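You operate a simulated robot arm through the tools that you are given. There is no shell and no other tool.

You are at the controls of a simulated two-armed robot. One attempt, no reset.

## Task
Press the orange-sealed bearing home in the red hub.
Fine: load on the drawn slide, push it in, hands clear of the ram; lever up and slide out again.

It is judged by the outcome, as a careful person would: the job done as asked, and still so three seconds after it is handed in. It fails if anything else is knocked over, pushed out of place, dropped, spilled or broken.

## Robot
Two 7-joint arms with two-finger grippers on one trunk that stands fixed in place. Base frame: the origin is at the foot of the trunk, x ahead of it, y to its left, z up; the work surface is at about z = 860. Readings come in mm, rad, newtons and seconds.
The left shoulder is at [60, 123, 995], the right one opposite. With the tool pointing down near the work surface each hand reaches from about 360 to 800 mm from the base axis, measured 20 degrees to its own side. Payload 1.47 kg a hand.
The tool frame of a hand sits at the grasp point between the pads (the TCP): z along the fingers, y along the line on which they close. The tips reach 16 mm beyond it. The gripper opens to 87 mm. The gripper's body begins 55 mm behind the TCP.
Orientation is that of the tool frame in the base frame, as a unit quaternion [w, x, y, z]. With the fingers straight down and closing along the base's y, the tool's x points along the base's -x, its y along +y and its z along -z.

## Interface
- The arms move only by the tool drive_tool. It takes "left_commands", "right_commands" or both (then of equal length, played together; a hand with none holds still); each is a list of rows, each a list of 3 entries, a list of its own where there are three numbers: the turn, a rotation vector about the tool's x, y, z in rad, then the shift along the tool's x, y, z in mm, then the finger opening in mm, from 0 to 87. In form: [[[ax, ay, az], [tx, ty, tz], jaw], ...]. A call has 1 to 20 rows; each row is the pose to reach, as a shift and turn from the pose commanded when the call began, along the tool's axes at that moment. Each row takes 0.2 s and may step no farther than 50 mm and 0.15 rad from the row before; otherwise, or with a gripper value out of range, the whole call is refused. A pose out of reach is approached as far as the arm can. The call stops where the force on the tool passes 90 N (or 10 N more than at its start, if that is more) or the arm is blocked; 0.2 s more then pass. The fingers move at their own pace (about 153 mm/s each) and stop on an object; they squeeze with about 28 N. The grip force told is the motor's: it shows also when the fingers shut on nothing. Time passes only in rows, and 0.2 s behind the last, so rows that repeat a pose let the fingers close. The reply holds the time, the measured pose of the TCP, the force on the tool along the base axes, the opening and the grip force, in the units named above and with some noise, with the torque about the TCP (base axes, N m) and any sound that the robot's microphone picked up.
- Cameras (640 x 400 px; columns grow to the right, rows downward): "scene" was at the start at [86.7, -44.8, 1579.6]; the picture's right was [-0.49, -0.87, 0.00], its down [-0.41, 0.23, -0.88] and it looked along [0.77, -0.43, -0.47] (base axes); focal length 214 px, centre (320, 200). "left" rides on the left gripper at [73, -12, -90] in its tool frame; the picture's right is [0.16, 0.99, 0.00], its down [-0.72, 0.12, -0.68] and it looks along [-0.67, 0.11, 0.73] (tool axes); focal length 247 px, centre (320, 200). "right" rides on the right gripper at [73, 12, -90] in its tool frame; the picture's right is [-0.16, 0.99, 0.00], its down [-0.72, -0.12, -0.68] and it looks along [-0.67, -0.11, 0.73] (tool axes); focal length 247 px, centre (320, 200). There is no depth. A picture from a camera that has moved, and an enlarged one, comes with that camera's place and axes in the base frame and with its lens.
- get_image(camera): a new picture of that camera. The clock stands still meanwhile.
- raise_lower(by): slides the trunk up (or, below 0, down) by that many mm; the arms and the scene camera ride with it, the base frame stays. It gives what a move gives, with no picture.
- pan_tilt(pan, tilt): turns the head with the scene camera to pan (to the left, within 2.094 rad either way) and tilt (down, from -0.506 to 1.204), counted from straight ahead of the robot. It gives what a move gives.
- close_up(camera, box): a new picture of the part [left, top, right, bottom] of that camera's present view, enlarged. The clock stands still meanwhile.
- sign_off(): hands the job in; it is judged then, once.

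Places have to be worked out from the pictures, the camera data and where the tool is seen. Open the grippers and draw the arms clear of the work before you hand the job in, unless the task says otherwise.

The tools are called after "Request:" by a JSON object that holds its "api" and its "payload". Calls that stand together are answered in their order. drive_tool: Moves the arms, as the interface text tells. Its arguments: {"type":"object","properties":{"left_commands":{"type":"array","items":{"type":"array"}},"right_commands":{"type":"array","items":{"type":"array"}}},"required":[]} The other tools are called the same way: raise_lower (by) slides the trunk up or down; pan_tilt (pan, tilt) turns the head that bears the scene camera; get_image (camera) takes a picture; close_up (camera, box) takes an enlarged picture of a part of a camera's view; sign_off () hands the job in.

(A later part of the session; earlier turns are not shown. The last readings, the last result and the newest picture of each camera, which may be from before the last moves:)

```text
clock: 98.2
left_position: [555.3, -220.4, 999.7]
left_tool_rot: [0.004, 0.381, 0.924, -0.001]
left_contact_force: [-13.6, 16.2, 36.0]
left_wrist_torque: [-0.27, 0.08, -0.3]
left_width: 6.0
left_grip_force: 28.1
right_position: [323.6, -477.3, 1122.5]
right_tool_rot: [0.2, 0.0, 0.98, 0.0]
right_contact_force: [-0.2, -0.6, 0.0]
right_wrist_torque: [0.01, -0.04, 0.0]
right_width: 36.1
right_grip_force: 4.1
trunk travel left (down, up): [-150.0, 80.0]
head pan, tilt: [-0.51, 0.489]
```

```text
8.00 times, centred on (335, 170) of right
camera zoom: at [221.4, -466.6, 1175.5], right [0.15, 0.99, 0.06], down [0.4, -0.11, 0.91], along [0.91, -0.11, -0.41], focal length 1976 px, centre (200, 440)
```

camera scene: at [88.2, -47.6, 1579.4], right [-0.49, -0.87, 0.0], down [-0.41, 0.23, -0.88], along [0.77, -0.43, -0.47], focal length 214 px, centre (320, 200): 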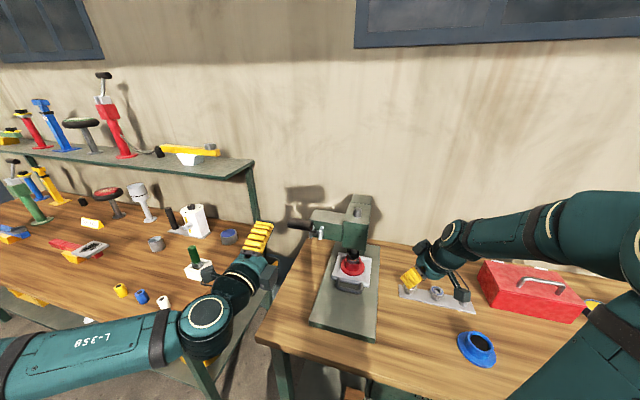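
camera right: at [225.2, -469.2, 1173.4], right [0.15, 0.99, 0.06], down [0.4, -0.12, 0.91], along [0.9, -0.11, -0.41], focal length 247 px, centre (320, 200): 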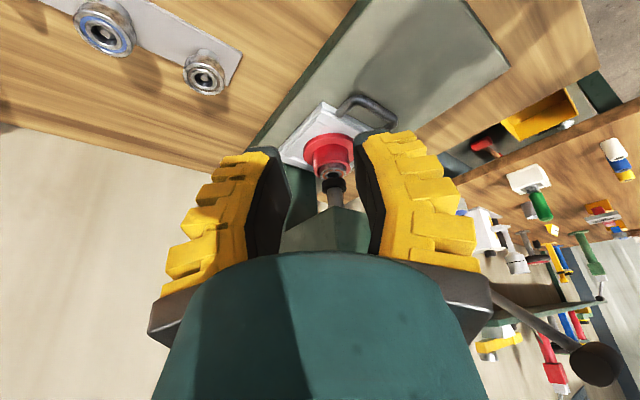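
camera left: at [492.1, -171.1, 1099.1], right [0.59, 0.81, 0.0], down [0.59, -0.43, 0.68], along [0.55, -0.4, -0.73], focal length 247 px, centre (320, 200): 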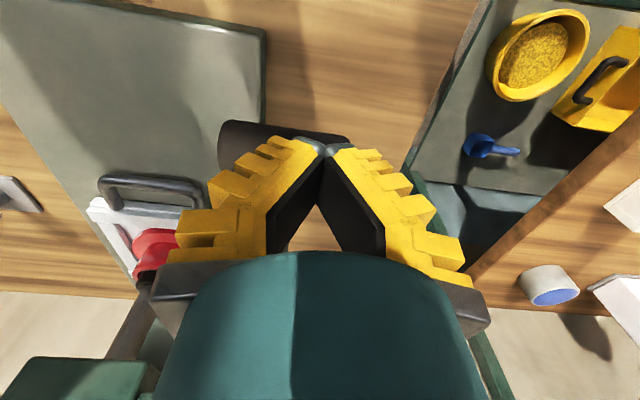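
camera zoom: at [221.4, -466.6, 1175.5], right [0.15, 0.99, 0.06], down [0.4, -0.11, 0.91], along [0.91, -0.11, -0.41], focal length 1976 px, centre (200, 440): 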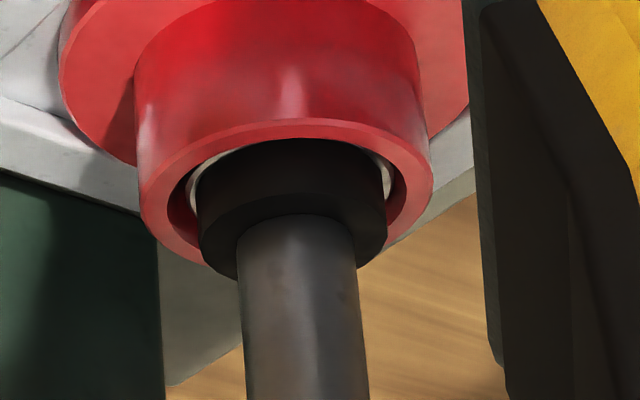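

Force is 36 N and rising steadily, and the bearing is now below the rim. I'll keep pressing toward the seat.

Request:
{"api": "drive_tool", "payload": {"left_commands": [[[0, 0, 0], [-2.2, 0, 3], 0], [[0, 0, 0], [-4.5, 0, 6], 0], [[0, 0, 0], [-6.8, 0, 9], 0], [[0, 0, 0], [-9.2, 0, 12], 0], [[0, 0, 0], [-9.2, 0, 12], 0]]}}

Request:
{"api": "close_up", "payload": {"camera": "scene", "box": [250, 190, 390, 300]}}

Request:
{"api": "close_up", "payload": {"camera": "right", "box": [310, 145, 360, 195]}}

Request:
{"api": "get_image", "payload": {"camera": "left"}}

```text
clock: 99.4
left_position: [561.5, -224.5, 992.0]
left_tool_rot: [0.006, 0.382, 0.924, -0.001]
left_contact_force: [-26.7, 23.0, 57.4]
left_wrist_torque: [-0.47, 0.22, -0.64]
left_width: 6.3
left_grip_force: 28.3
right_position: [321.2, -477.7, 1124.9]
right_tool_rot: [0.202, 0.0, 0.979, -0.002]
right_contact_force: [-0.2, -0.3, -1.0]
right_wrist_torque: [-0.02, 0.01, -0.02]
right_width: 36.0
right_grip_force: 4.5
trunk travel left (down, up): [-150.0, 80.0]
head pan, tilt: [-0.51, 0.489]
```

```text
3.64 times, centred on (320, 245) of scene
camera zoom: at [78.3, -39.6, 1580.4], right [-0.49, -0.87, 0.0], down [-0.41, 0.23, -0.89], along [0.77, -0.43, -0.46], focal length 780 px, centre (320, 36)
```

zoom: 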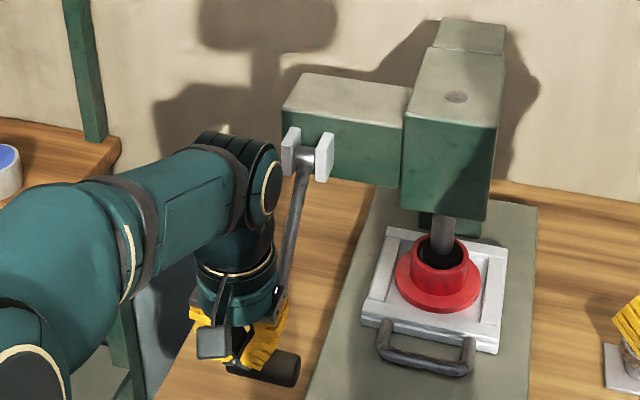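

```text
8.00 times, centred on (335, 170) of right
camera zoom: at [218.8, -465.3, 1176.7], right [0.15, 0.99, 0.06], down [0.4, -0.11, 0.91], along [0.91, -0.11, -0.41], focal length 1976 px, centre (200, 440)
```

zoom: 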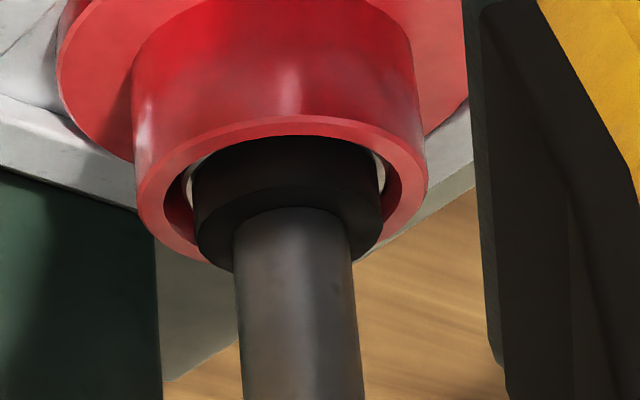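

```text
taken
camera left: at [501.2, -180.7, 1080.3], right [0.58, 0.81, 0.0], down [0.59, -0.42, 0.69], along [0.56, -0.4, -0.73], focal length 247 px, centre (320, 200)
```

left: 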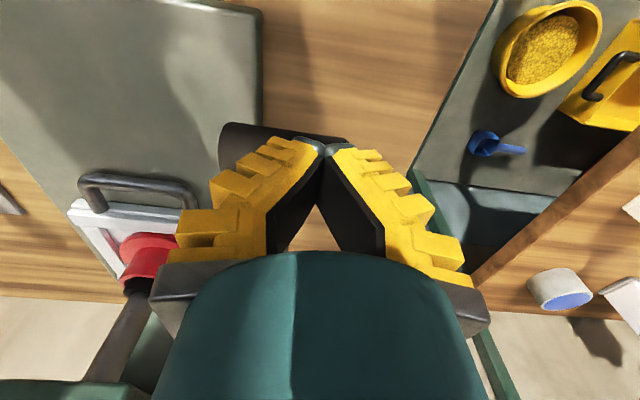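

The load is about 67 N tangential and still climbing. I'll push a little more and check whether the ram is still advancing or has bottomed.

Request:
{"api": "drive_tool", "payload": {"left_commands": [[[0, 0, 0], [-1.6, 0, 2], 0], [[0, 0, 0], [-3.2, 0, 4], 0], [[0, 0, 0], [-4.8, 0, 6], 0], [[0, 0, 0], [-6.4, 0, 8], 0], [[0, 0, 0], [-6.4, 0, 8], 0]]}}

Request:
{"api": "close_up", "payload": {"camera": "scene", "box": [335, 235, 385, 275]}}

Request:
{"api": "close_up", "payload": {"camera": "right", "box": [310, 145, 360, 195]}}

Request:
{"api": "close_up", "payload": {"camera": "scene", "box": [250, 190, 390, 300]}}

```text
clock: 100.1
left_position: [562.9, -224.7, 992.7]
left_tool_rot: [-0.001, 0.384, 0.923, 0.001]
left_contact_force: [-42.3, 35.7, 39.4]
left_wrist_torque: [-0.05, 0.39, -1.02]
left_width: 6.0
left_grip_force: 28.0
right_position: [319.9, -475.5, 1122.8]
right_tool_rot: [0.202, -0.001, 0.979, -0.002]
right_contact_force: [0.1, -0.1, -0.3]
right_wrist_torque: [0.02, 0.01, 0.03]
right_width: 36.0
right_grip_force: 4.0
trunk travel left (down, up): [-150.0, 80.0]
head pan, tilt: [-0.51, 0.489]
stopped in row 3 (left hand): the force on the tool passed its limit at 92 N (the readings are from after the stop); the commanded pose is now the measured one
```

```text
10.00 times, centred on (360, 255) of scene
camera zoom: at [79.0, -39.2, 1579.9], right [-0.49, -0.87, 0.0], down [-0.41, 0.23, -0.89], along [0.77, -0.43, -0.46], focal length 2145 px, centre (-80, -350)
```

zoom: 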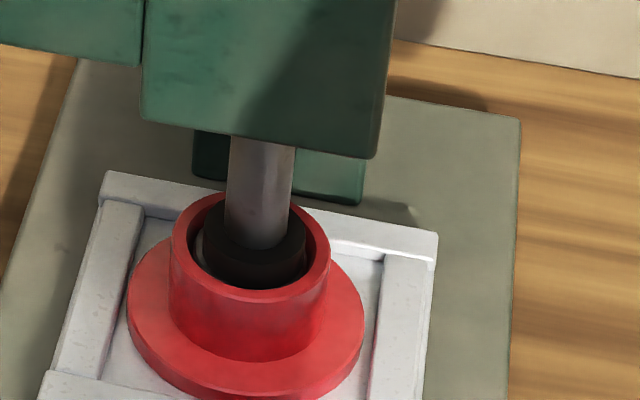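

```text
8.00 times, centred on (335, 170) of right
camera zoom: at [219.4, -465.1, 1176.2], right [0.15, 0.99, 0.06], down [0.4, -0.11, 0.91], along [0.91, -0.11, -0.41], focal length 1976 px, centre (200, 440)
```

zoom: 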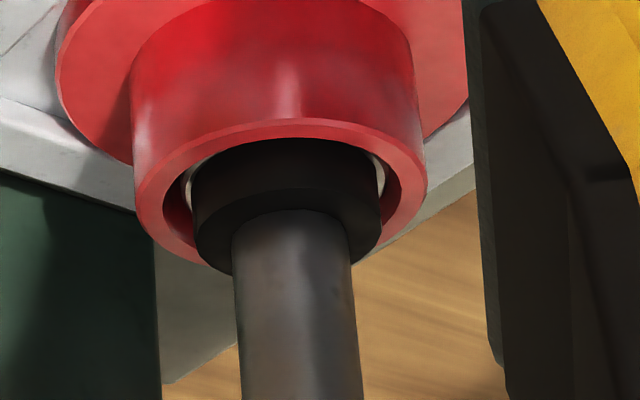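

```text
3.64 times, centred on (320, 245) of scene
camera zoom: at [79.0, -39.2, 1579.9], right [-0.49, -0.87, 0.0], down [-0.41, 0.23, -0.89], along [0.77, -0.43, -0.46], focal length 780 px, centre (320, 36)
```

zoom: 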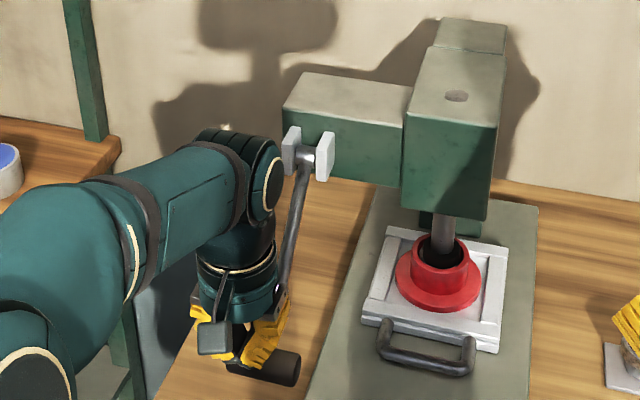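

The push stopped at the 92 N limit with almost no further lever motion, which suggests a hard stop. I'll give one more firm push to confirm nothing moves.

Request:
{"api": "drive_tool", "payload": {"left_commands": [[[0, 0, 0], [-1.5, 0, 2], 0], [[0, 0, 0], [-3, 0, 4], 0], [[0, 0, 0], [-4.5, 0, 6], 0], [[0, 0, 0], [-6, 0, 8], 0], [[0, 0, 0], [-7, 0, 10], 0]]}}

Request:
{"api": "close_up", "payload": {"camera": "right", "box": [310, 145, 360, 195]}}

Request:
{"api": "close_up", "payload": {"camera": "scene", "box": [335, 235, 385, 275]}}

Request:
{"api": "close_up", "payload": {"camera": "scene", "box": [335, 200, 385, 240]}}

```text
clock: 100.7
left_position: [562.5, -225.3, 992.5]
left_tool_rot: [-0.006, 0.383, 0.924, 0.004]
left_contact_force: [-41.0, 37.1, 40.8]
left_wrist_torque: [-0.13, 0.41, -1.15]
left_width: 6.0
left_grip_force: 27.5
right_position: [321.6, -476.2, 1124.6]
right_tool_rot: [0.201, 0.0, 0.98, -0.001]
right_contact_force: [0.0, -0.4, 0.1]
right_wrist_torque: [-0.02, -0.01, -0.02]
right_width: 36.2
right_grip_force: 4.1
trunk travel left (down, up): [-150.0, 80.0]
head pan, tilt: [-0.51, 0.489]
stopped in row 3 (left hand): the force on the tool passed its limit at 93 N (the readings are from after the stop); the commanded pose is now the measured one
```

```text
8.00 times, centred on (335, 170) of right
camera zoom: at [219.1, -464.9, 1176.5], right [0.15, 0.99, 0.06], down [0.4, -0.11, 0.91], along [0.91, -0.11, -0.41], focal length 1976 px, centre (200, 440)
```

zoom: 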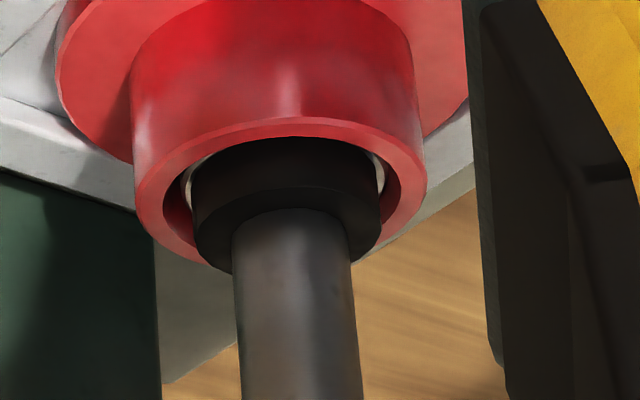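

```text
10.00 times, centred on (360, 255) of scene
camera zoom: at [78.5, -38.9, 1580.1], right [-0.49, -0.87, 0.0], down [-0.41, 0.23, -0.89], along [0.77, -0.43, -0.46], focal length 2145 px, centre (-80, -350)
```

zoom: 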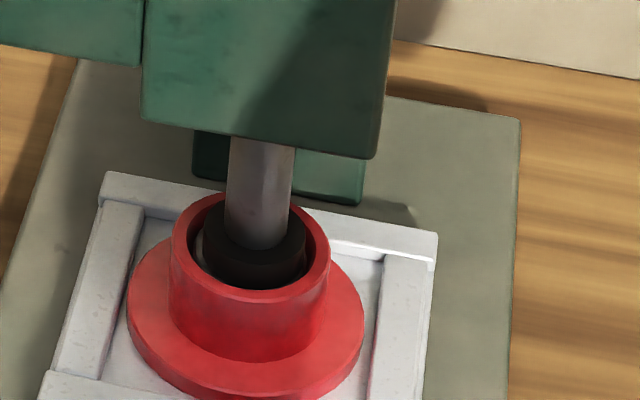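

```text
10.00 times, centred on (360, 220) of scene
camera zoom: at [78.5, -38.9, 1580.1], right [-0.49, -0.87, 0.0], down [-0.41, 0.23, -0.89], along [0.77, -0.43, -0.46], focal length 2145 px, centre (-80, 0)
```

zoom: 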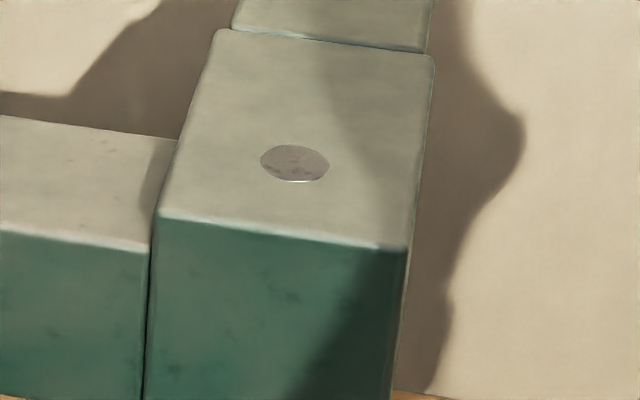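

There's no further movement at 93 N and the ram stud is flush with the head, so the press is fully down. Now I'll lift the hand clear and yaw it back so the jaws straddle the grip for raising the lever.

Request:
{"api": "drive_tool", "payload": {"left_commands": [[[0, 0, 0], [0, 0, -15], 0], [[0, 0, 0], [0, 0, -40], 0], [[0, 0, 0], [0, 2, -70], 0], [[0, 0, 0.143], [0, 4, -70], 20], [[0, 0, 0.286], [0, 6, -70], 40], [[0, 0, 0.428], [0, 8, -70], 60], [[0, 0, 0.571], [0, 8, -70], 60], [[0, 0, 0.714], [0, 8, -70], 60], [[0, 0, 0.857], [0, 8, -70], 60], [[0, 0, 1.0], [0, 8, -70], 60], [[0, 0, 1.142], [0, 8, -70], 60], [[0, 0, 1.285], [0, 8, -70], 60], [[0, 0, 1.428], [0, 8, -70], 60], [[0, 0, 1.571], [0, 8, -70], 60], [[0, 0, 1.571], [0, 8, -70], 60]]}}

Request:
{"api": "get_image", "payload": {"camera": "left"}}

Request:
{"api": "close_up", "payload": {"camera": "scene", "box": [250, 190, 390, 300]}}

Request:
{"api": "close_up", "payload": {"camera": "right", "box": [310, 145, 360, 195]}}

```text
clock: 103.9
left_position: [574.6, -226.6, 1054.9]
left_tool_rot: [-0.005, 0.924, 0.384, -0.002]
left_contact_force: [-0.3, -0.9, 0.1]
left_wrist_torque: [0.02, -0.01, -0.03]
left_width: 64.8
left_grip_force: 2.9
right_position: [327.0, -480.8, 1120.1]
right_tool_rot: [0.198, 0.0, 0.98, 0.0]
right_contact_force: [-0.1, -0.6, -0.3]
right_wrist_torque: [-0.02, 0.0, 0.01]
right_width: 36.2
right_grip_force: 4.8
trunk travel left (down, up): [-150.0, 80.0]
head pan, tilt: [-0.51, 0.489]
```

```text
taken
camera left: at [619.8, -166.2, 1144.5], right [0.81, -0.59, -0.01], down [-0.43, -0.6, 0.68], along [-0.4, -0.55, -0.73], focal length 247 px, centre (320, 200)
```

left: 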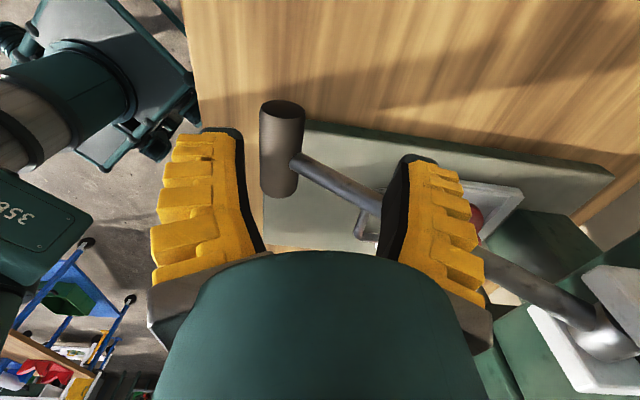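

```text
3.64 times, centred on (320, 245) of scene
camera zoom: at [86.7, -44.8, 1579.6], right [-0.49, -0.87, 0.0], down [-0.41, 0.23, -0.88], along [0.77, -0.43, -0.47], focal length 780 px, centre (320, 36)
```

zoom: 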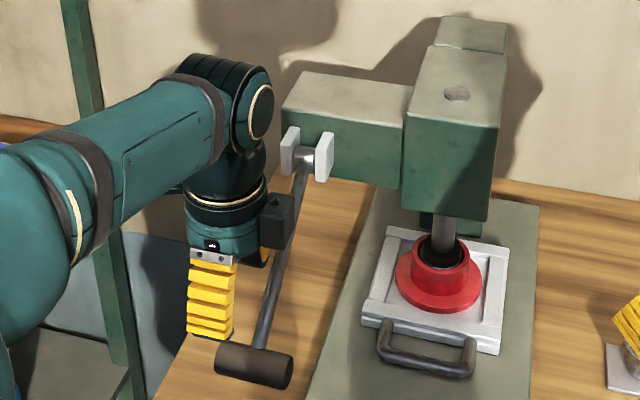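

```text
8.00 times, centred on (335, 170) of right
camera zoom: at [224.9, -469.2, 1173.6], right [0.15, 0.99, 0.06], down [0.4, -0.12, 0.91], along [0.9, -0.11, -0.41], focal length 1976 px, centre (200, 440)
```

zoom: 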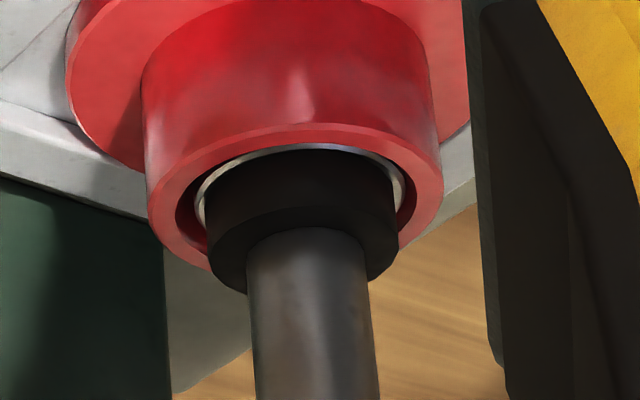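

On release the lever sprang back slightly, and the bearing's top edge now measures flush with the hub rim. Next I'll bring the open jaws down around the grip to raise the lever: shift 25 mm toward the robot, then down.

Request:
{"api": "drive_tool", "payload": {"left_commands": [[[0, 0, 0], [0, -12, 0], 60], [[0, 0, 0], [0, -25, 0], 60], [[0, 0, 0], [0, -25, 15], 60], [[0, 0, 0], [0, -25, 30], 60], [[0, 0, 0], [0, -25, 40], 60], [[0, 0, 0], [0, -25, 40], 60]]}}

Request:
{"api": "get_image", "payload": {"camera": "left"}}

Request:
{"api": "close_up", "payload": {"camera": "scene", "box": [260, 210, 350, 300]}}

```text
clock: 105.3
left_position: [557.7, -208.9, 1014.0]
left_tool_rot: [-0.005, 0.924, 0.383, -0.002]
left_contact_force: [0.8, 0.1, -0.5]
left_wrist_torque: [0.0, 0.0, -0.01]
left_width: 64.7
left_grip_force: 3.2
right_position: [326.9, -479.5, 1120.4]
right_tool_rot: [0.198, 0.0, 0.98, 0.0]
right_contact_force: [-1.1, 0.6, 0.3]
right_wrist_torque: [0.02, 0.04, -0.03]
right_width: 36.2
right_grip_force: 4.4
trunk travel left (down, up): [-150.0, 80.0]
head pan, tilt: [-0.51, 0.489]
```

```text
taken
camera left: at [601.9, -148.3, 1104.9], right [0.81, -0.59, -0.01], down [-0.42, -0.6, 0.68], along [-0.4, -0.55, -0.73], focal length 247 px, centre (320, 200)
```

left: 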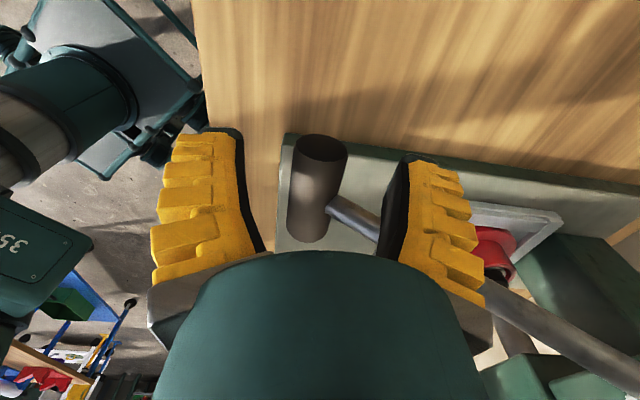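

```text
4.44 times, centred on (305, 255) of scene
camera zoom: at [86.5, -44.7, 1579.6], right [-0.49, -0.87, 0.0], down [-0.41, 0.23, -0.88], along [0.77, -0.43, -0.47], focal length 953 px, centre (387, -44)
```

zoom: 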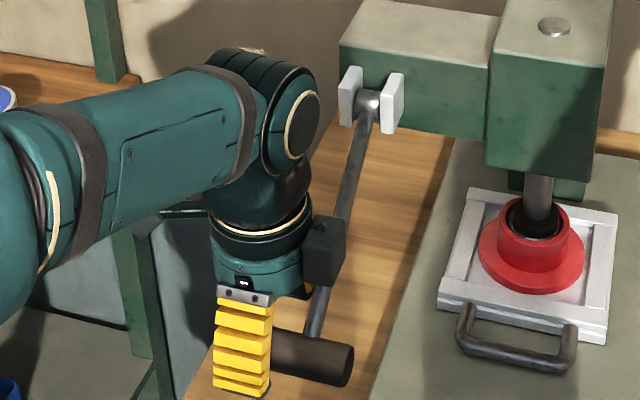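

The grip is centred between the jaws. I'll go down 30 mm so the pads wrap past its centre, then close.

Request:
{"api": "drive_tool", "payload": {"left_commands": [[[0, 0, 0], [0, 0, 10], 60], [[0, 0, 0], [0, 0, 20], 60], [[0, 0, 0], [0, 0, 30], 60], [[0, 0, 0], [0, 0, 30], 45], [[0, 0, 0], [0, 0, 30], 25], [[0, 0, 0], [0, 0, 30], 15], [[0, 0, 0], [0, 0, 30], 15]]}}

Request:
{"api": "get_image", "payload": {"camera": "left"}}

Request:
{"api": "close_up", "payload": {"camera": "scene", "box": [260, 210, 350, 300]}}

```text
clock: 106.9
left_position: [557.3, -206.4, 985.8]
left_tool_rot: [-0.005, 0.924, 0.384, -0.002]
left_contact_force: [-1.1, 0.1, -3.0]
left_wrist_torque: [0.11, 0.03, 0.0]
left_width: 26.7
left_grip_force: 30.2
right_position: [326.6, -480.7, 1119.8]
right_tool_rot: [0.198, 0.0, 0.98, 0.0]
right_contact_force: [-0.6, 0.1, 0.5]
right_wrist_torque: [0.01, -0.03, 0.01]
right_width: 36.2
right_grip_force: 4.7
trunk travel left (down, up): [-150.0, 80.0]
head pan, tilt: [-0.51, 0.489]
```

```text
taken
camera left: at [601.5, -147.4, 1074.7], right [0.81, -0.59, -0.01], down [-0.42, -0.6, 0.68], along [-0.4, -0.55, -0.73], focal length 247 px, centre (320, 200)
```

left: 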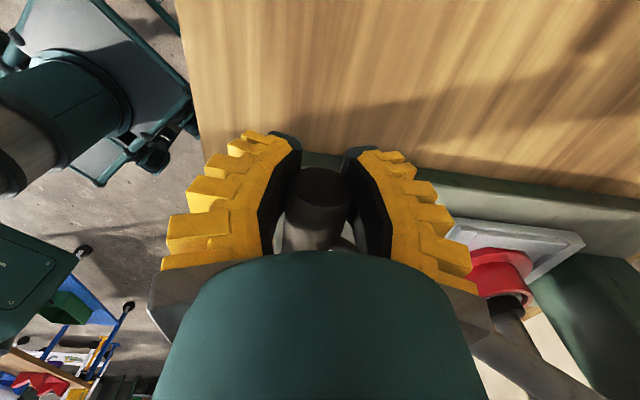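

```text
4.44 times, centred on (305, 255) of scene
camera zoom: at [86.9, -44.9, 1579.5], right [-0.49, -0.87, 0.0], down [-0.41, 0.23, -0.88], along [0.77, -0.43, -0.47], focal length 953 px, centre (387, -44)
```

zoom: 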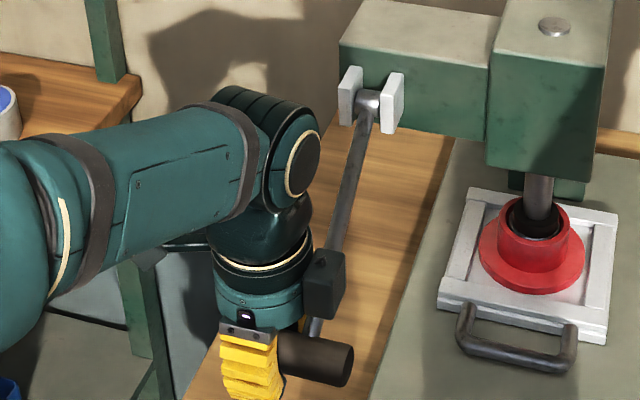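

The jaws hold the grip firmly, well past centre. I'll raise the lever along its arc, first part with the hand vertical.

Request:
{"api": "drive_tool", "payload": {"left_commands": [[[0, 0, 0], [0, -4.3, -7], 15], [[0, 0, 0], [0, -8.3, -14.4], 15], [[0, 0, 0], [0, -15.1, -28.9], 15], [[0, 0, 0], [0, -20.7, -43.8], 15], [[0, 0, 0], [0, -25.1, -59.2], 15], [[-0.05, 0, 0], [0, -28.3, -74.9], 15], [[-0.1, 0, 0], [0, -30.2, -90.8], 15], [[-0.1, 0, 0], [0, -30.2, -90.8], 15]]}}

Request:
{"api": "get_image", "payload": {"camera": "left"}}

Request:
{"api": "close_up", "payload": {"camera": "scene", "box": [250, 190, 390, 300]}}

Request:
{"api": "close_up", "payload": {"camera": "right", "box": [310, 145, 360, 195]}}

```text
clock: 108.7
left_position: [536.1, -184.2, 1078.5]
left_tool_rot: [0.044, 0.922, 0.384, 0.019]
left_contact_force: [-4.8, 0.9, 0.0]
left_wrist_torque: [0.02, -0.04, 0.01]
left_width: 24.2
left_grip_force: 6.4
right_position: [325.6, -480.6, 1120.5]
right_tool_rot: [0.199, 0.0, 0.98, 0.001]
right_contact_force: [-0.6, -0.9, 0.1]
right_wrist_torque: [0.01, 0.02, -0.01]
right_width: 35.9
right_grip_force: 4.4
trunk travel left (down, up): [-150.0, 80.0]
head pan, tilt: [-0.51, 0.489]
```

```text
taken
camera left: at [574.6, -118.4, 1167.3], right [0.81, -0.58, 0.09], down [-0.48, -0.55, 0.69], along [-0.35, -0.6, -0.72], focal length 247 px, centre (320, 200)
```

left: 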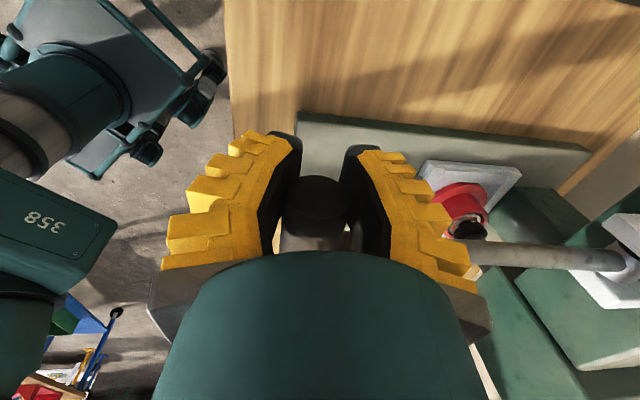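

```text
3.64 times, centred on (320, 245) of scene
camera zoom: at [86.0, -44.4, 1579.7], right [-0.49, -0.87, 0.0], down [-0.41, 0.23, -0.88], along [0.77, -0.43, -0.47], focal length 780 px, centre (320, 36)
```

zoom: 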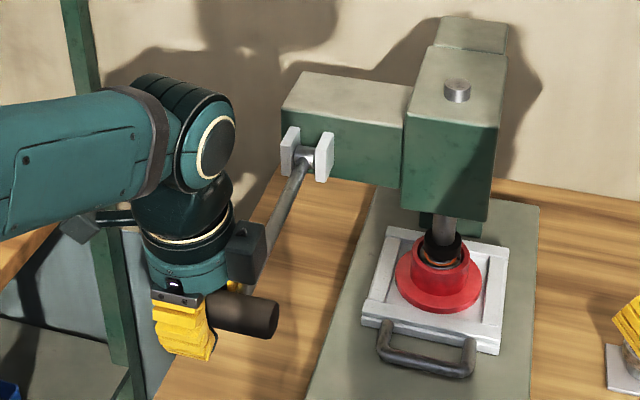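

```text
8.00 times, centred on (335, 170) of right
camera zoom: at [224.4, -468.8, 1173.9], right [0.15, 0.99, 0.06], down [0.4, -0.12, 0.91], along [0.9, -0.11, -0.41], focal length 1976 px, centre (200, 440)
```

zoom: 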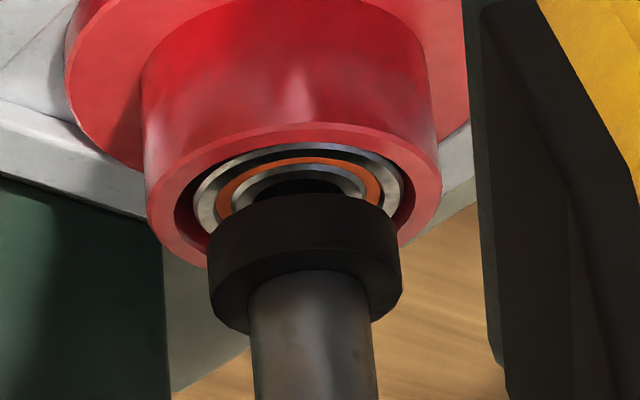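

The ram is lifting off and the orange-sealed bearing stays in the hub, flush with the rim. I'll continue raising the lever, tilting the hand back as it climbs.

Request:
{"api": "drive_tool", "payload": {"left_commands": [[[-0.08, 0, 0], [0, 0.9, -15.9], 12], [[-0.16, 0, 0], [0, 3.2, -31.7], 12], [[-0.24, 0, 0], [0, 6.7, -47.4], 12], [[-0.32, 0, 0], [0, 11.4, -62.7], 12], [[-0.4, 0, 0], [0, 17.3, -77.6], 12], [[-0.48, 0, 0], [0, 24.4, -91.8], 12], [[-0.48, 0, 0], [0, 24.4, -91.8], 12]]}}

Request:
{"api": "get_image", "payload": {"camera": "left"}}

Request:
{"api": "close_up", "payload": {"camera": "scene", "box": [250, 180, 390, 290]}}

```text
clock: 110.3
left_position: [550.9, -199.6, 1169.7]
left_tool_rot: [0.258, 0.887, 0.369, 0.107]
left_contact_force: [19.2, -18.7, -15.4]
left_wrist_torque: [0.38, 0.3, 0.2]
left_width: 21.4
left_grip_force: 29.6
right_position: [329.0, -481.5, 1118.0]
right_tool_rot: [0.198, 0.001, 0.98, 0.001]
right_contact_force: [-0.2, 0.2, 0.4]
right_wrist_torque: [-0.01, 0.02, 0.01]
right_width: 36.2
right_grip_force: 4.3
trunk travel left (down, up): [-150.0, 80.0]
head pan, tilt: [-0.51, 0.489]
```

```text
taken
camera left: at [562.9, -107.4, 1238.1], right [0.7, -0.48, 0.53], down [-0.7, -0.32, 0.64], along [-0.13, -0.82, -0.56], focal length 247 px, centre (320, 200)
```

left: 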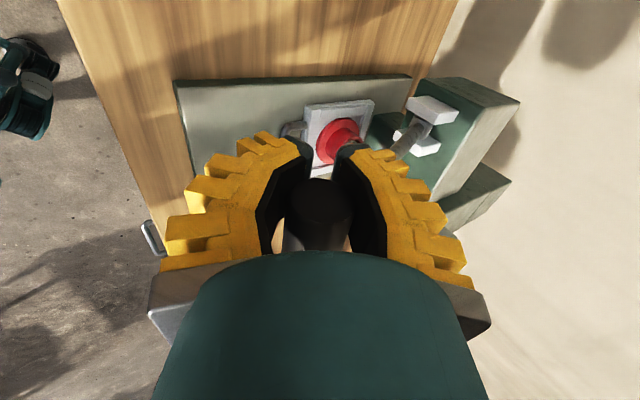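

```text
3.64 times, centred on (320, 235) of scene
camera zoom: at [91.1, -48.3, 1579.1], right [-0.49, -0.87, 0.0], down [-0.41, 0.23, -0.88], along [0.77, -0.43, -0.47], focal length 780 px, centre (320, 73)
```

zoom: 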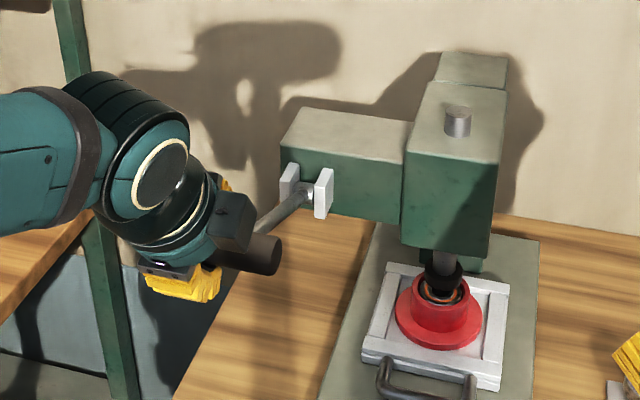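

The lever is well up, with a 31 N radial pull because my arc is slightly too wide. I'll correct inward and continue raising.

Request:
{"api": "drive_tool", "payload": {"left_commands": [[[0, 0, 0], [0, 3, 2], 12], [[-0.07, 0, 0], [0, 14.5, -4], 12], [[-0.14, 0, 0], [0, 27.6, -9.0], 12], [[-0.21, 0, 0], [0, 40.7, -14.3], 12], [[-0.21, 0, 0], [0, 40.7, -14.3], 12]]}}

Request:
{"api": "get_image", "payload": {"camera": "left"}}

Request:
{"api": "close_up", "payload": {"camera": "scene", "box": [250, 180, 390, 290]}}

```text
clock: 111.5
left_position: [567.5, -216.6, 1205.9]
left_tool_rot: [0.352, 0.854, 0.354, 0.146]
left_contact_force: [6.8, -3.8, -4.9]
left_wrist_torque: [0.16, -0.06, 0.01]
left_width: 22.7
left_grip_force: 30.1
right_position: [327.7, -480.9, 1119.9]
right_tool_rot: [0.198, 0.001, 0.98, 0.0]
right_contact_force: [-0.5, 0.0, 0.6]
right_wrist_torque: [-0.02, -0.01, 0.03]
right_width: 36.1
right_grip_force: 5.0
trunk travel left (down, up): [-150.0, 80.0]
head pan, tilt: [-0.51, 0.489]
```

```text
taken
camera left: at [569.0, -114.5, 1260.6], right [0.61, -0.38, 0.7], down [-0.79, -0.23, 0.56], along [-0.05, -0.89, -0.44], focal length 247 px, centre (320, 200)
```

left: 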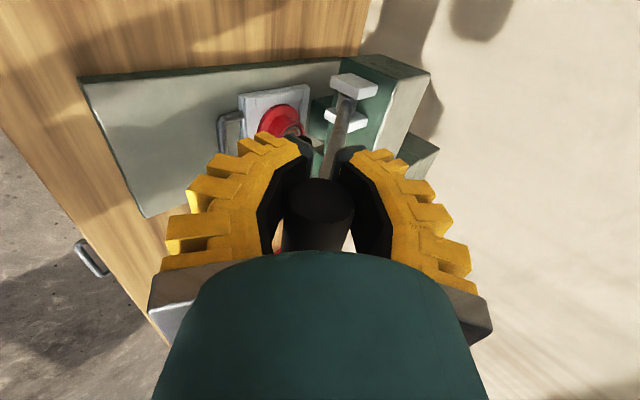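

```text
3.64 times, centred on (320, 235) of scene
camera zoom: at [87.7, -45.2, 1579.6], right [-0.49, -0.87, 0.0], down [-0.41, 0.23, -0.88], along [0.77, -0.43, -0.47], focal length 780 px, centre (320, 73)
```

zoom: 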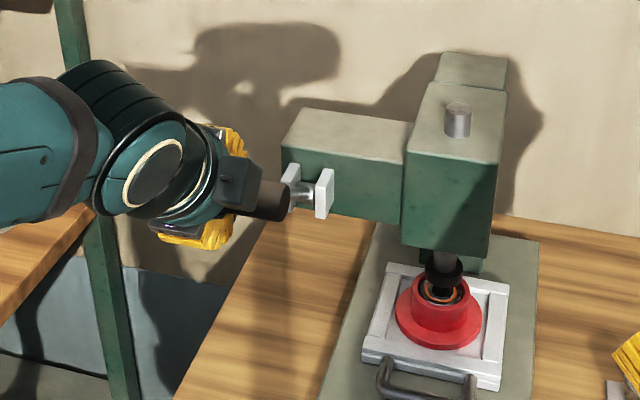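

Radial force is down to a few newtons, and the lever is at about 36°. I'll continue to its original height and feel for its upper stop.

Request:
{"api": "drive_tool", "payload": {"left_commands": [[[-0.03, 0, 0], [0, 7, -0.8], 12], [[-0.06, 0, 0], [0, 13.8, -1.5], 12], [[-0.09, 0, 0], [0, 20, -1.9], 12], [[-0.12, 0, 0], [0, 26, -2.2], 12], [[-0.12, 0, 0], [0, 26, -2.2], 12]]}}

Request:
{"api": "get_image", "payload": {"camera": "left"}}

Request:
{"api": "close_up", "payload": {"camera": "scene", "box": [250, 180, 390, 290]}}

```text
clock: 112.7
left_position: [582.2, -229.7, 1221.5]
left_tool_rot: [0.402, 0.832, 0.345, 0.166]
left_contact_force: [12.0, -7.2, -15.8]
left_wrist_torque: [-0.07, -0.15, 0.07]
left_width: 17.1
left_grip_force: 30.2
right_position: [329.4, -482.2, 1118.4]
right_tool_rot: [0.197, 0.0, 0.98, 0.001]
right_contact_force: [-1.0, 0.3, 0.4]
right_wrist_torque: [0.0, 0.0, 0.0]
right_width: 36.1
right_grip_force: 4.4
trunk travel left (down, up): [-150.0, 80.0]
head pan, tilt: [-0.51, 0.489]
```

```text
taken
camera left: at [578.3, -123.7, 1269.0], right [0.55, -0.32, 0.77], down [-0.84, -0.19, 0.51], along [-0.02, -0.93, -0.37], focal length 247 px, centre (320, 200)
```

left: 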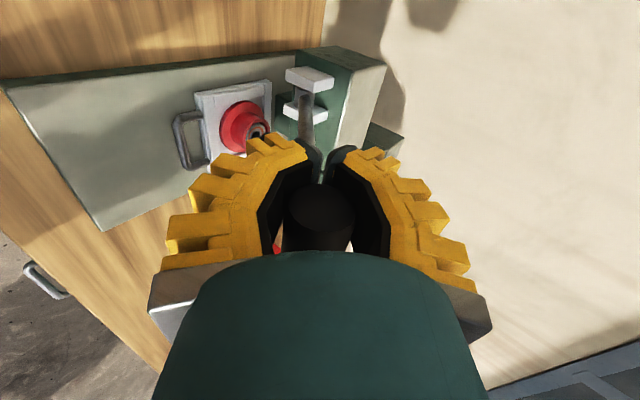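

```text
3.64 times, centred on (320, 235) of scene
camera zoom: at [90.2, -46.7, 1579.3], right [-0.49, -0.87, 0.0], down [-0.41, 0.23, -0.88], along [0.77, -0.43, -0.47], focal length 780 px, centre (320, 73)
```

zoom: 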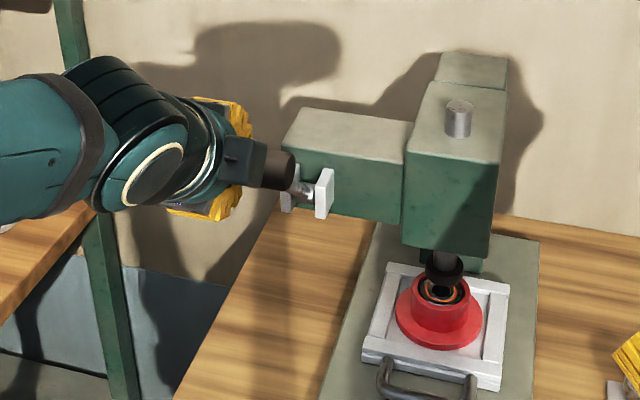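

The lever is nearly at its original height. I'll nudge it a few millimetres further up with a small inward correction, to be sure it's fully up.

Request:
{"api": "drive_tool", "payload": {"left_commands": [[[0, 0, 0], [0, 2, 3], 10], [[0, 0, 0], [0, 5, 3.4], 10], [[0, 0, 0], [0, 8, 3.7], 10], [[0, 0, 0], [0, 12, 3.8], 10], [[0, 0, 0], [0, 12, 3.8], 10]]}}

Request:
{"api": "close_up", "payload": {"camera": "scene", "box": [280, 190, 390, 265]}}

Request:
{"api": "get_image", "payload": {"camera": "left"}}

```text
clock: 113.9
left_position: [586.8, -236.8, 1229.0]
left_tool_rot: [0.401, 0.832, 0.345, 0.166]
left_contact_force: [-5.4, 2.8, -23.3]
left_wrist_torque: [-0.37, -0.6, -0.08]
left_width: 29.1
left_grip_force: 10.5
right_position: [326.5, -479.8, 1120.0]
right_tool_rot: [0.198, 0.0, 0.98, 0.001]
right_contact_force: [0.6, -0.8, -0.7]
right_wrist_torque: [0.02, 0.03, -0.02]
right_width: 36.2
right_grip_force: 4.3
trunk travel left (down, up): [-150.0, 80.0]
head pan, tilt: [-0.51, 0.489]
```

```text
5.33 times, centred on (335, 228) of scene
camera zoom: at [87.8, -45.0, 1579.5], right [-0.49, -0.87, 0.0], down [-0.41, 0.23, -0.88], along [0.77, -0.43, -0.47], focal length 1144 px, centre (240, 53)
```

zoom: 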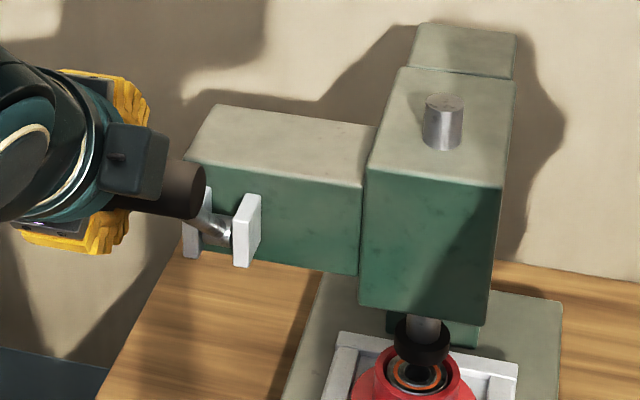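

```text
taken
camera left: at [584.4, -129.6, 1275.6], right [0.55, -0.32, 0.77], down [-0.84, -0.19, 0.52], along [-0.02, -0.93, -0.37], focal length 247 px, centre (320, 200)
```

left: 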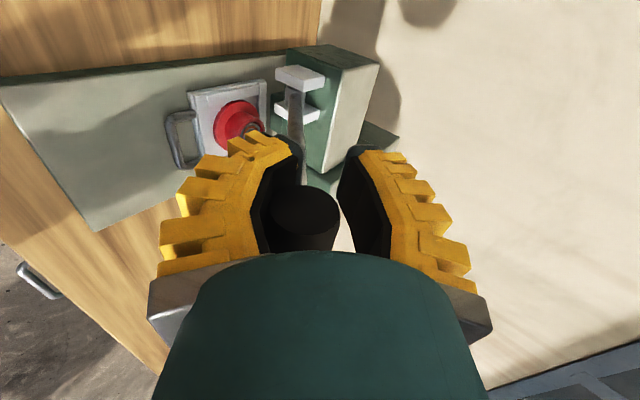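

The lever is back at its original upper position and against its stop. I'll open the jaws and check that the lever stays up.

Request:
{"api": "drive_tool", "payload": {"left_commands": [[[0, 0, 0], [0, -3, 0], 30], [[0, 0, 0], [0, -3, 0], 50], [[0, 0, 0], [0, -3, 0], 66], [[0, 0, 0], [0, -3, 0], 66], [[0, 0, 0], [0, -3, 0], 66]]}}

Request:
{"api": "close_up", "payload": {"camera": "scene", "box": [280, 190, 390, 265]}}

Request:
{"api": "get_image", "payload": {"camera": "left"}}

```text
clock: 115.1
left_position: [584.7, -233.5, 1229.7]
left_tool_rot: [0.402, 0.831, 0.345, 0.168]
left_contact_force: [0.8, -0.1, 0.3]
left_wrist_torque: [-0.02, -0.03, -0.03]
left_width: 69.9
left_grip_force: 2.8
right_position: [327.3, -480.9, 1119.9]
right_tool_rot: [0.198, 0.0, 0.98, 0.001]
right_contact_force: [-0.4, -0.6, 0.5]
right_wrist_torque: [0.02, -0.01, -0.01]
right_width: 36.1
right_grip_force: 4.5
trunk travel left (down, up): [-150.0, 80.0]
head pan, tilt: [-0.51, 0.489]
```

```text
5.33 times, centred on (335, 228) of scene
camera zoom: at [86.5, -44.7, 1579.6], right [-0.49, -0.87, 0.0], down [-0.41, 0.23, -0.88], along [0.77, -0.43, -0.47], focal length 1144 px, centre (240, 53)
```

zoom: 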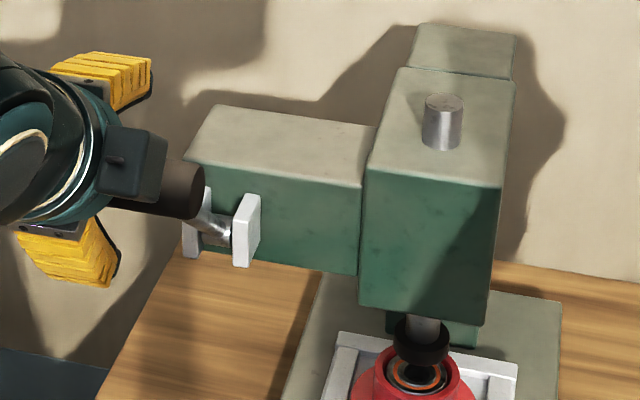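

```text
taken
camera left: at [582.3, -128.1, 1275.6], right [0.55, -0.32, 0.77], down [-0.84, -0.19, 0.51], along [-0.02, -0.93, -0.37], focal length 247 px, centre (320, 200)
```

left: 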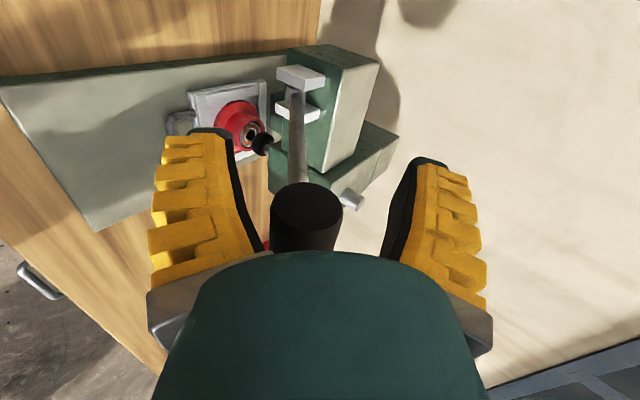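

The lever stays up by itself. I'll back the left hand straight out and away from the press.

Request:
{"api": "drive_tool", "payload": {"left_commands": [[[0, 0, 0], [0, 0, -15], 66], [[0, 0, 0], [0, 0, -35], 66], [[0, 0, 0], [0, 0, -60], 66], [[0, 0, 0], [0, 0, -90], 66], [[0, 0, 0], [0, 0, -125], 66], [[0, 0, 0], [0, 0, -125], 66]]}}

Request:
{"api": "get_image", "payload": {"camera": "left"}}

Request:
{"api": "get_image", "payload": {"camera": "scene"}}

Request:
{"api": "close_up", "payload": {"camera": "right", "box": [310, 135, 360, 185]}}

```text
clock: 116.5
left_position: [516.1, -166.8, 1306.1]
left_tool_rot: [0.402, 0.832, 0.345, 0.167]
left_contact_force: [0.0, 0.7, -0.1]
left_wrist_torque: [0.0, -0.01, 0.03]
left_width: 69.8
left_grip_force: 2.8
right_position: [328.2, -480.2, 1120.5]
right_tool_rot: [0.199, 0.001, 0.98, -0.001]
right_contact_force: [0.1, 0.2, 0.4]
right_wrist_torque: [0.03, -0.04, 0.02]
right_width: 36.1
right_grip_force: 4.4
trunk travel left (down, up): [-150.0, 80.0]
head pan, tilt: [-0.51, 0.489]
```

```text
taken
camera left: at [513.0, -60.0, 1352.7], right [0.55, -0.32, 0.77], down [-0.84, -0.19, 0.51], along [-0.02, -0.93, -0.37], focal length 247 px, centre (320, 200)
```

left: 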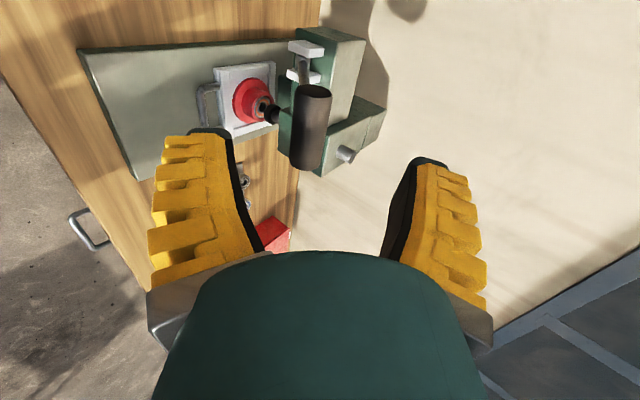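

```text
taken
camera scene: at [87.5, -45.5, 1579.5], right [-0.49, -0.87, 0.0], down [-0.41, 0.23, -0.88], along [0.77, -0.43, -0.47], focal length 214 px, centre (320, 200)
```

scene: 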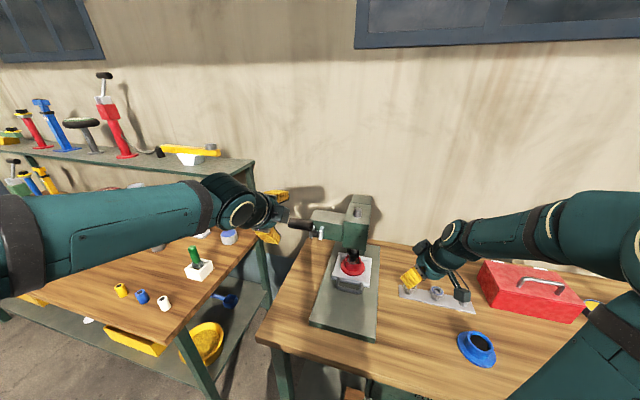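

```text
8.00 times, centred on (335, 160) of right
camera zoom: at [225.5, -469.6, 1173.2], right [0.15, 0.99, 0.06], down [0.4, -0.12, 0.91], along [0.9, -0.11, -0.41], focal length 1976 px, centre (200, 520)
```

zoom: 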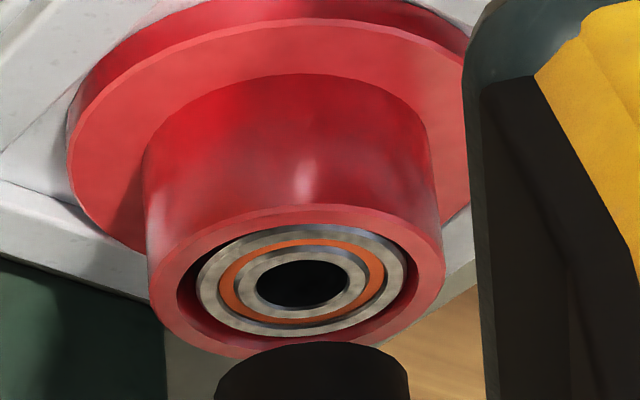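

The bearing sits level and flush in the hub, the ram is up and the lever is up. I'll move the left arm further back, and level the right hand again to go and draw the slide out.

Request:
{"api": "drive_tool", "payload": {"left_commands": [[[0, 0, 0], [15, 0, -20], 66], [[0, 0, 0], [30, 0, -40], 66], [[0, 0, 0], [45, 0, -60], 66], [[0, 0, 0], [60, 0, -80], 66], [[0, 0, 0], [60, 0, -80], 66]], "right_commands": [[[0, 0.13, 0], [0, 0, 0], 30], [[0, 0.26, 0], [0, 0, 0], 30], [[0, 0.4, 0], [0, 0, 0], 30], [[0, 0.4, 0], [0, 0, 0], 30], [[0, 0.4, 0], [0, 0, 0], 30]]}}

Request:
{"api": "get_image", "payload": {"camera": "scene"}}

```text
clock: 117.7
left_position: [514.7, -78.3, 1357.0]
left_tool_rot: [0.401, 0.832, 0.345, 0.166]
left_contact_force: [1.1, -0.2, -0.5]
left_wrist_torque: [0.0, -0.03, -0.03]
left_width: 69.9
left_grip_force: 2.8
right_position: [328.4, -480.9, 1119.3]
right_tool_rot: [-0.001, 0.0, 1.0, 0.0]
right_contact_force: [-0.1, -0.5, -0.1]
right_wrist_torque: [0.01, 0.03, 0.0]
right_width: 36.3
right_grip_force: 4.3
trunk travel left (down, up): [-150.0, 80.0]
head pan, tilt: [-0.51, 0.489]
```

```text
taken
camera scene: at [87.6, -45.2, 1579.5], right [-0.49, -0.87, 0.0], down [-0.41, 0.23, -0.88], along [0.77, -0.43, -0.47], focal length 214 px, centre (320, 200)
```

scene: 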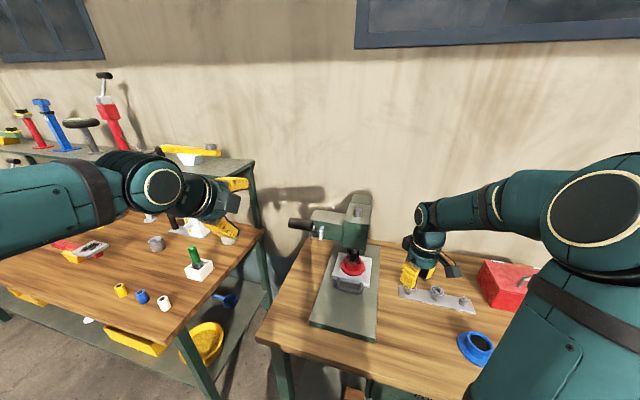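

All clear. I'll bring the right hand back above and in front of the handle with the jaws narrowed.

Request:
{"api": "drive_tool", "payload": {"right_commands": [[[0, 0, -0.112], [-23.1, 15.4, 17], 25], [[0, 0, -0.224], [-46.2, 30.8, 34.1], 20], [[0, 0, -0.336], [-69.3, 46.2, 51.1], 16], [[0, 0, -0.449], [-92.3, 61.7, 68.2], 16], [[0, 0, -0.561], [-115.4, 77.1, 85.2], 16], [[0, 0, -0.673], [-138.5, 92.5, 102.3], 16], [[0, 0, -0.785], [-161.6, 107.9, 119.3], 16], [[0, 0, -0.785], [-161.6, 107.9, 119.3], 16]]}}

Request:
{"api": "get_image", "payload": {"camera": "right"}}

Request:
{"api": "close_up", "payload": {"camera": "right", "box": [110, 20, 350, 190]}}

```text
clock: 119.5
left_position: [512.9, -79.6, 1356.8]
left_tool_rot: [0.402, 0.832, 0.345, 0.167]
left_contact_force: [-0.1, -0.6, -1.1]
left_wrist_torque: [0.0, -0.01, 0.01]
left_width: 69.7
left_grip_force: 2.7
right_position: [490.6, -372.0, 1001.1]
right_tool_rot: [0.001, -0.383, 0.924, -0.001]
right_contact_force: [-0.1, -1.0, -0.2]
right_wrist_torque: [0.01, -0.03, 0.04]
right_width: 22.6
right_grip_force: 4.8
trunk travel left (down, up): [-150.0, 80.0]
head pan, tilt: [-0.51, 0.489]
```

```text
taken
camera right: at [429.7, -416.2, 1090.1], right [-0.59, 0.81, 0.0], down [0.59, 0.43, 0.68], along [0.55, 0.4, -0.73], focal length 247 px, centre (320, 200)
```

right: 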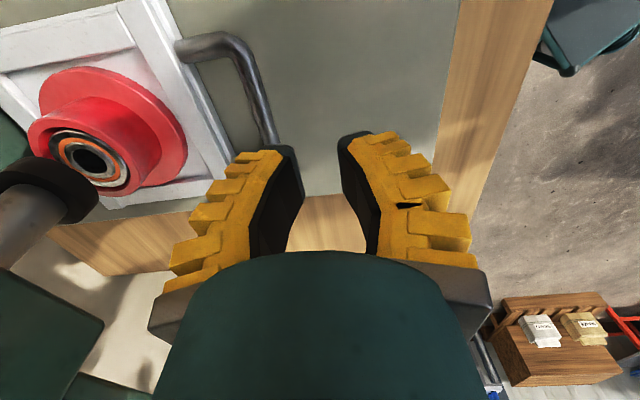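

```text
2.35 times, centred on (230, 105) of right
camera zoom: at [429.7, -416.2, 1090.1], right [-0.59, 0.81, 0.0], down [0.59, 0.43, 0.68], along [0.55, 0.4, -0.73], focal length 581 px, centre (532, 424)
```

zoom: 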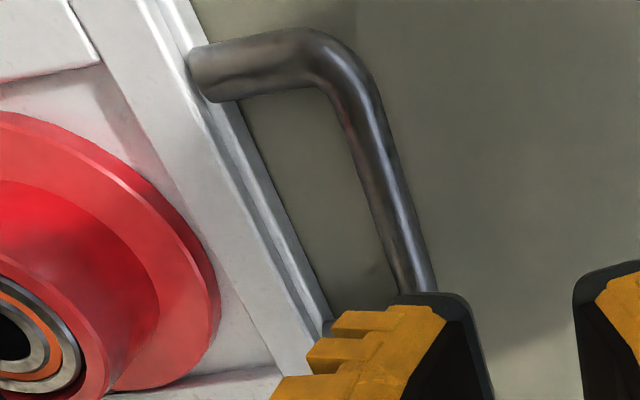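

The bar is at p≈653.7. I'll move forward 44 mm over it and descend to just above.

Request:
{"api": "drive_tool", "payload": {"right_commands": [[[0, 0, 0], [1, -15, 8], 16], [[0, 0, 0], [2, -30, 20], 16], [[0, 0, 0], [3, -43.7, 36], 16], [[0, 0, 0], [3, -43.7, 50], 16], [[0, 0, 0], [3, -43.7, 61], 16], [[0, 0, 0], [3, -43.7, 61], 16]]}}

Request:
{"api": "close_up", "payload": {"camera": "right", "box": [210, 60, 430, 240]}}

Request:
{"api": "close_up", "payload": {"camera": "scene", "box": [310, 190, 410, 300]}}

```text
clock: 120.9
left_position: [513.2, -78.1, 1356.1]
left_tool_rot: [0.402, 0.831, 0.346, 0.167]
left_contact_force: [0.4, -0.1, 0.1]
left_wrist_torque: [0.02, -0.01, 0.04]
left_width: 70.1
left_grip_force: 3.3
right_position: [516.5, -407.0, 940.8]
right_tool_rot: [0.0, -0.383, 0.924, -0.001]
right_contact_force: [-0.4, -0.4, -0.1]
right_wrist_torque: [0.0, 0.01, 0.0]
right_width: 22.5
right_grip_force: 4.7
trunk travel left (down, up): [-150.0, 80.0]
head pan, tilt: [-0.51, 0.489]
```

```text
2.22 times, centred on (320, 150) of right
camera zoom: at [457.4, -449.2, 1029.5], right [-0.59, 0.81, 0.0], down [0.59, 0.43, 0.68], along [0.55, 0.4, -0.73], focal length 549 px, centre (320, 311)
```

zoom: 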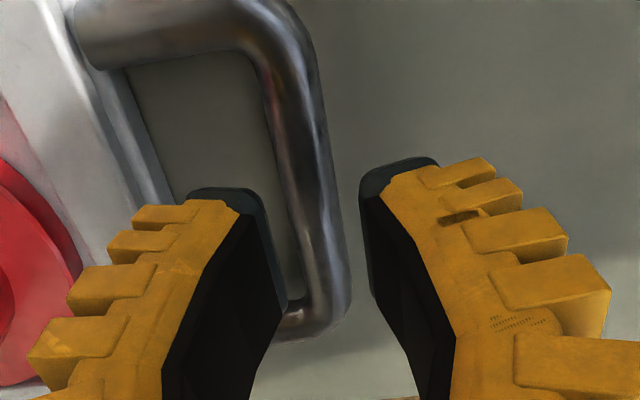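

```text
3.64 times, centred on (360, 245) of scene
camera zoom: at [86.4, -44.6, 1579.6], right [-0.49, -0.87, 0.0], down [-0.41, 0.23, -0.88], along [0.77, -0.43, -0.47], focal length 780 px, centre (174, 36)
```

zoom: 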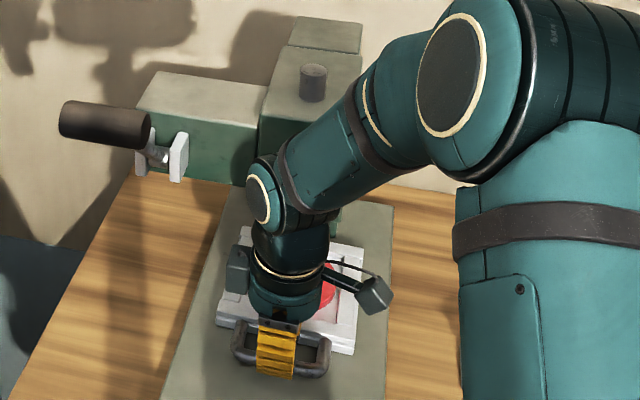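

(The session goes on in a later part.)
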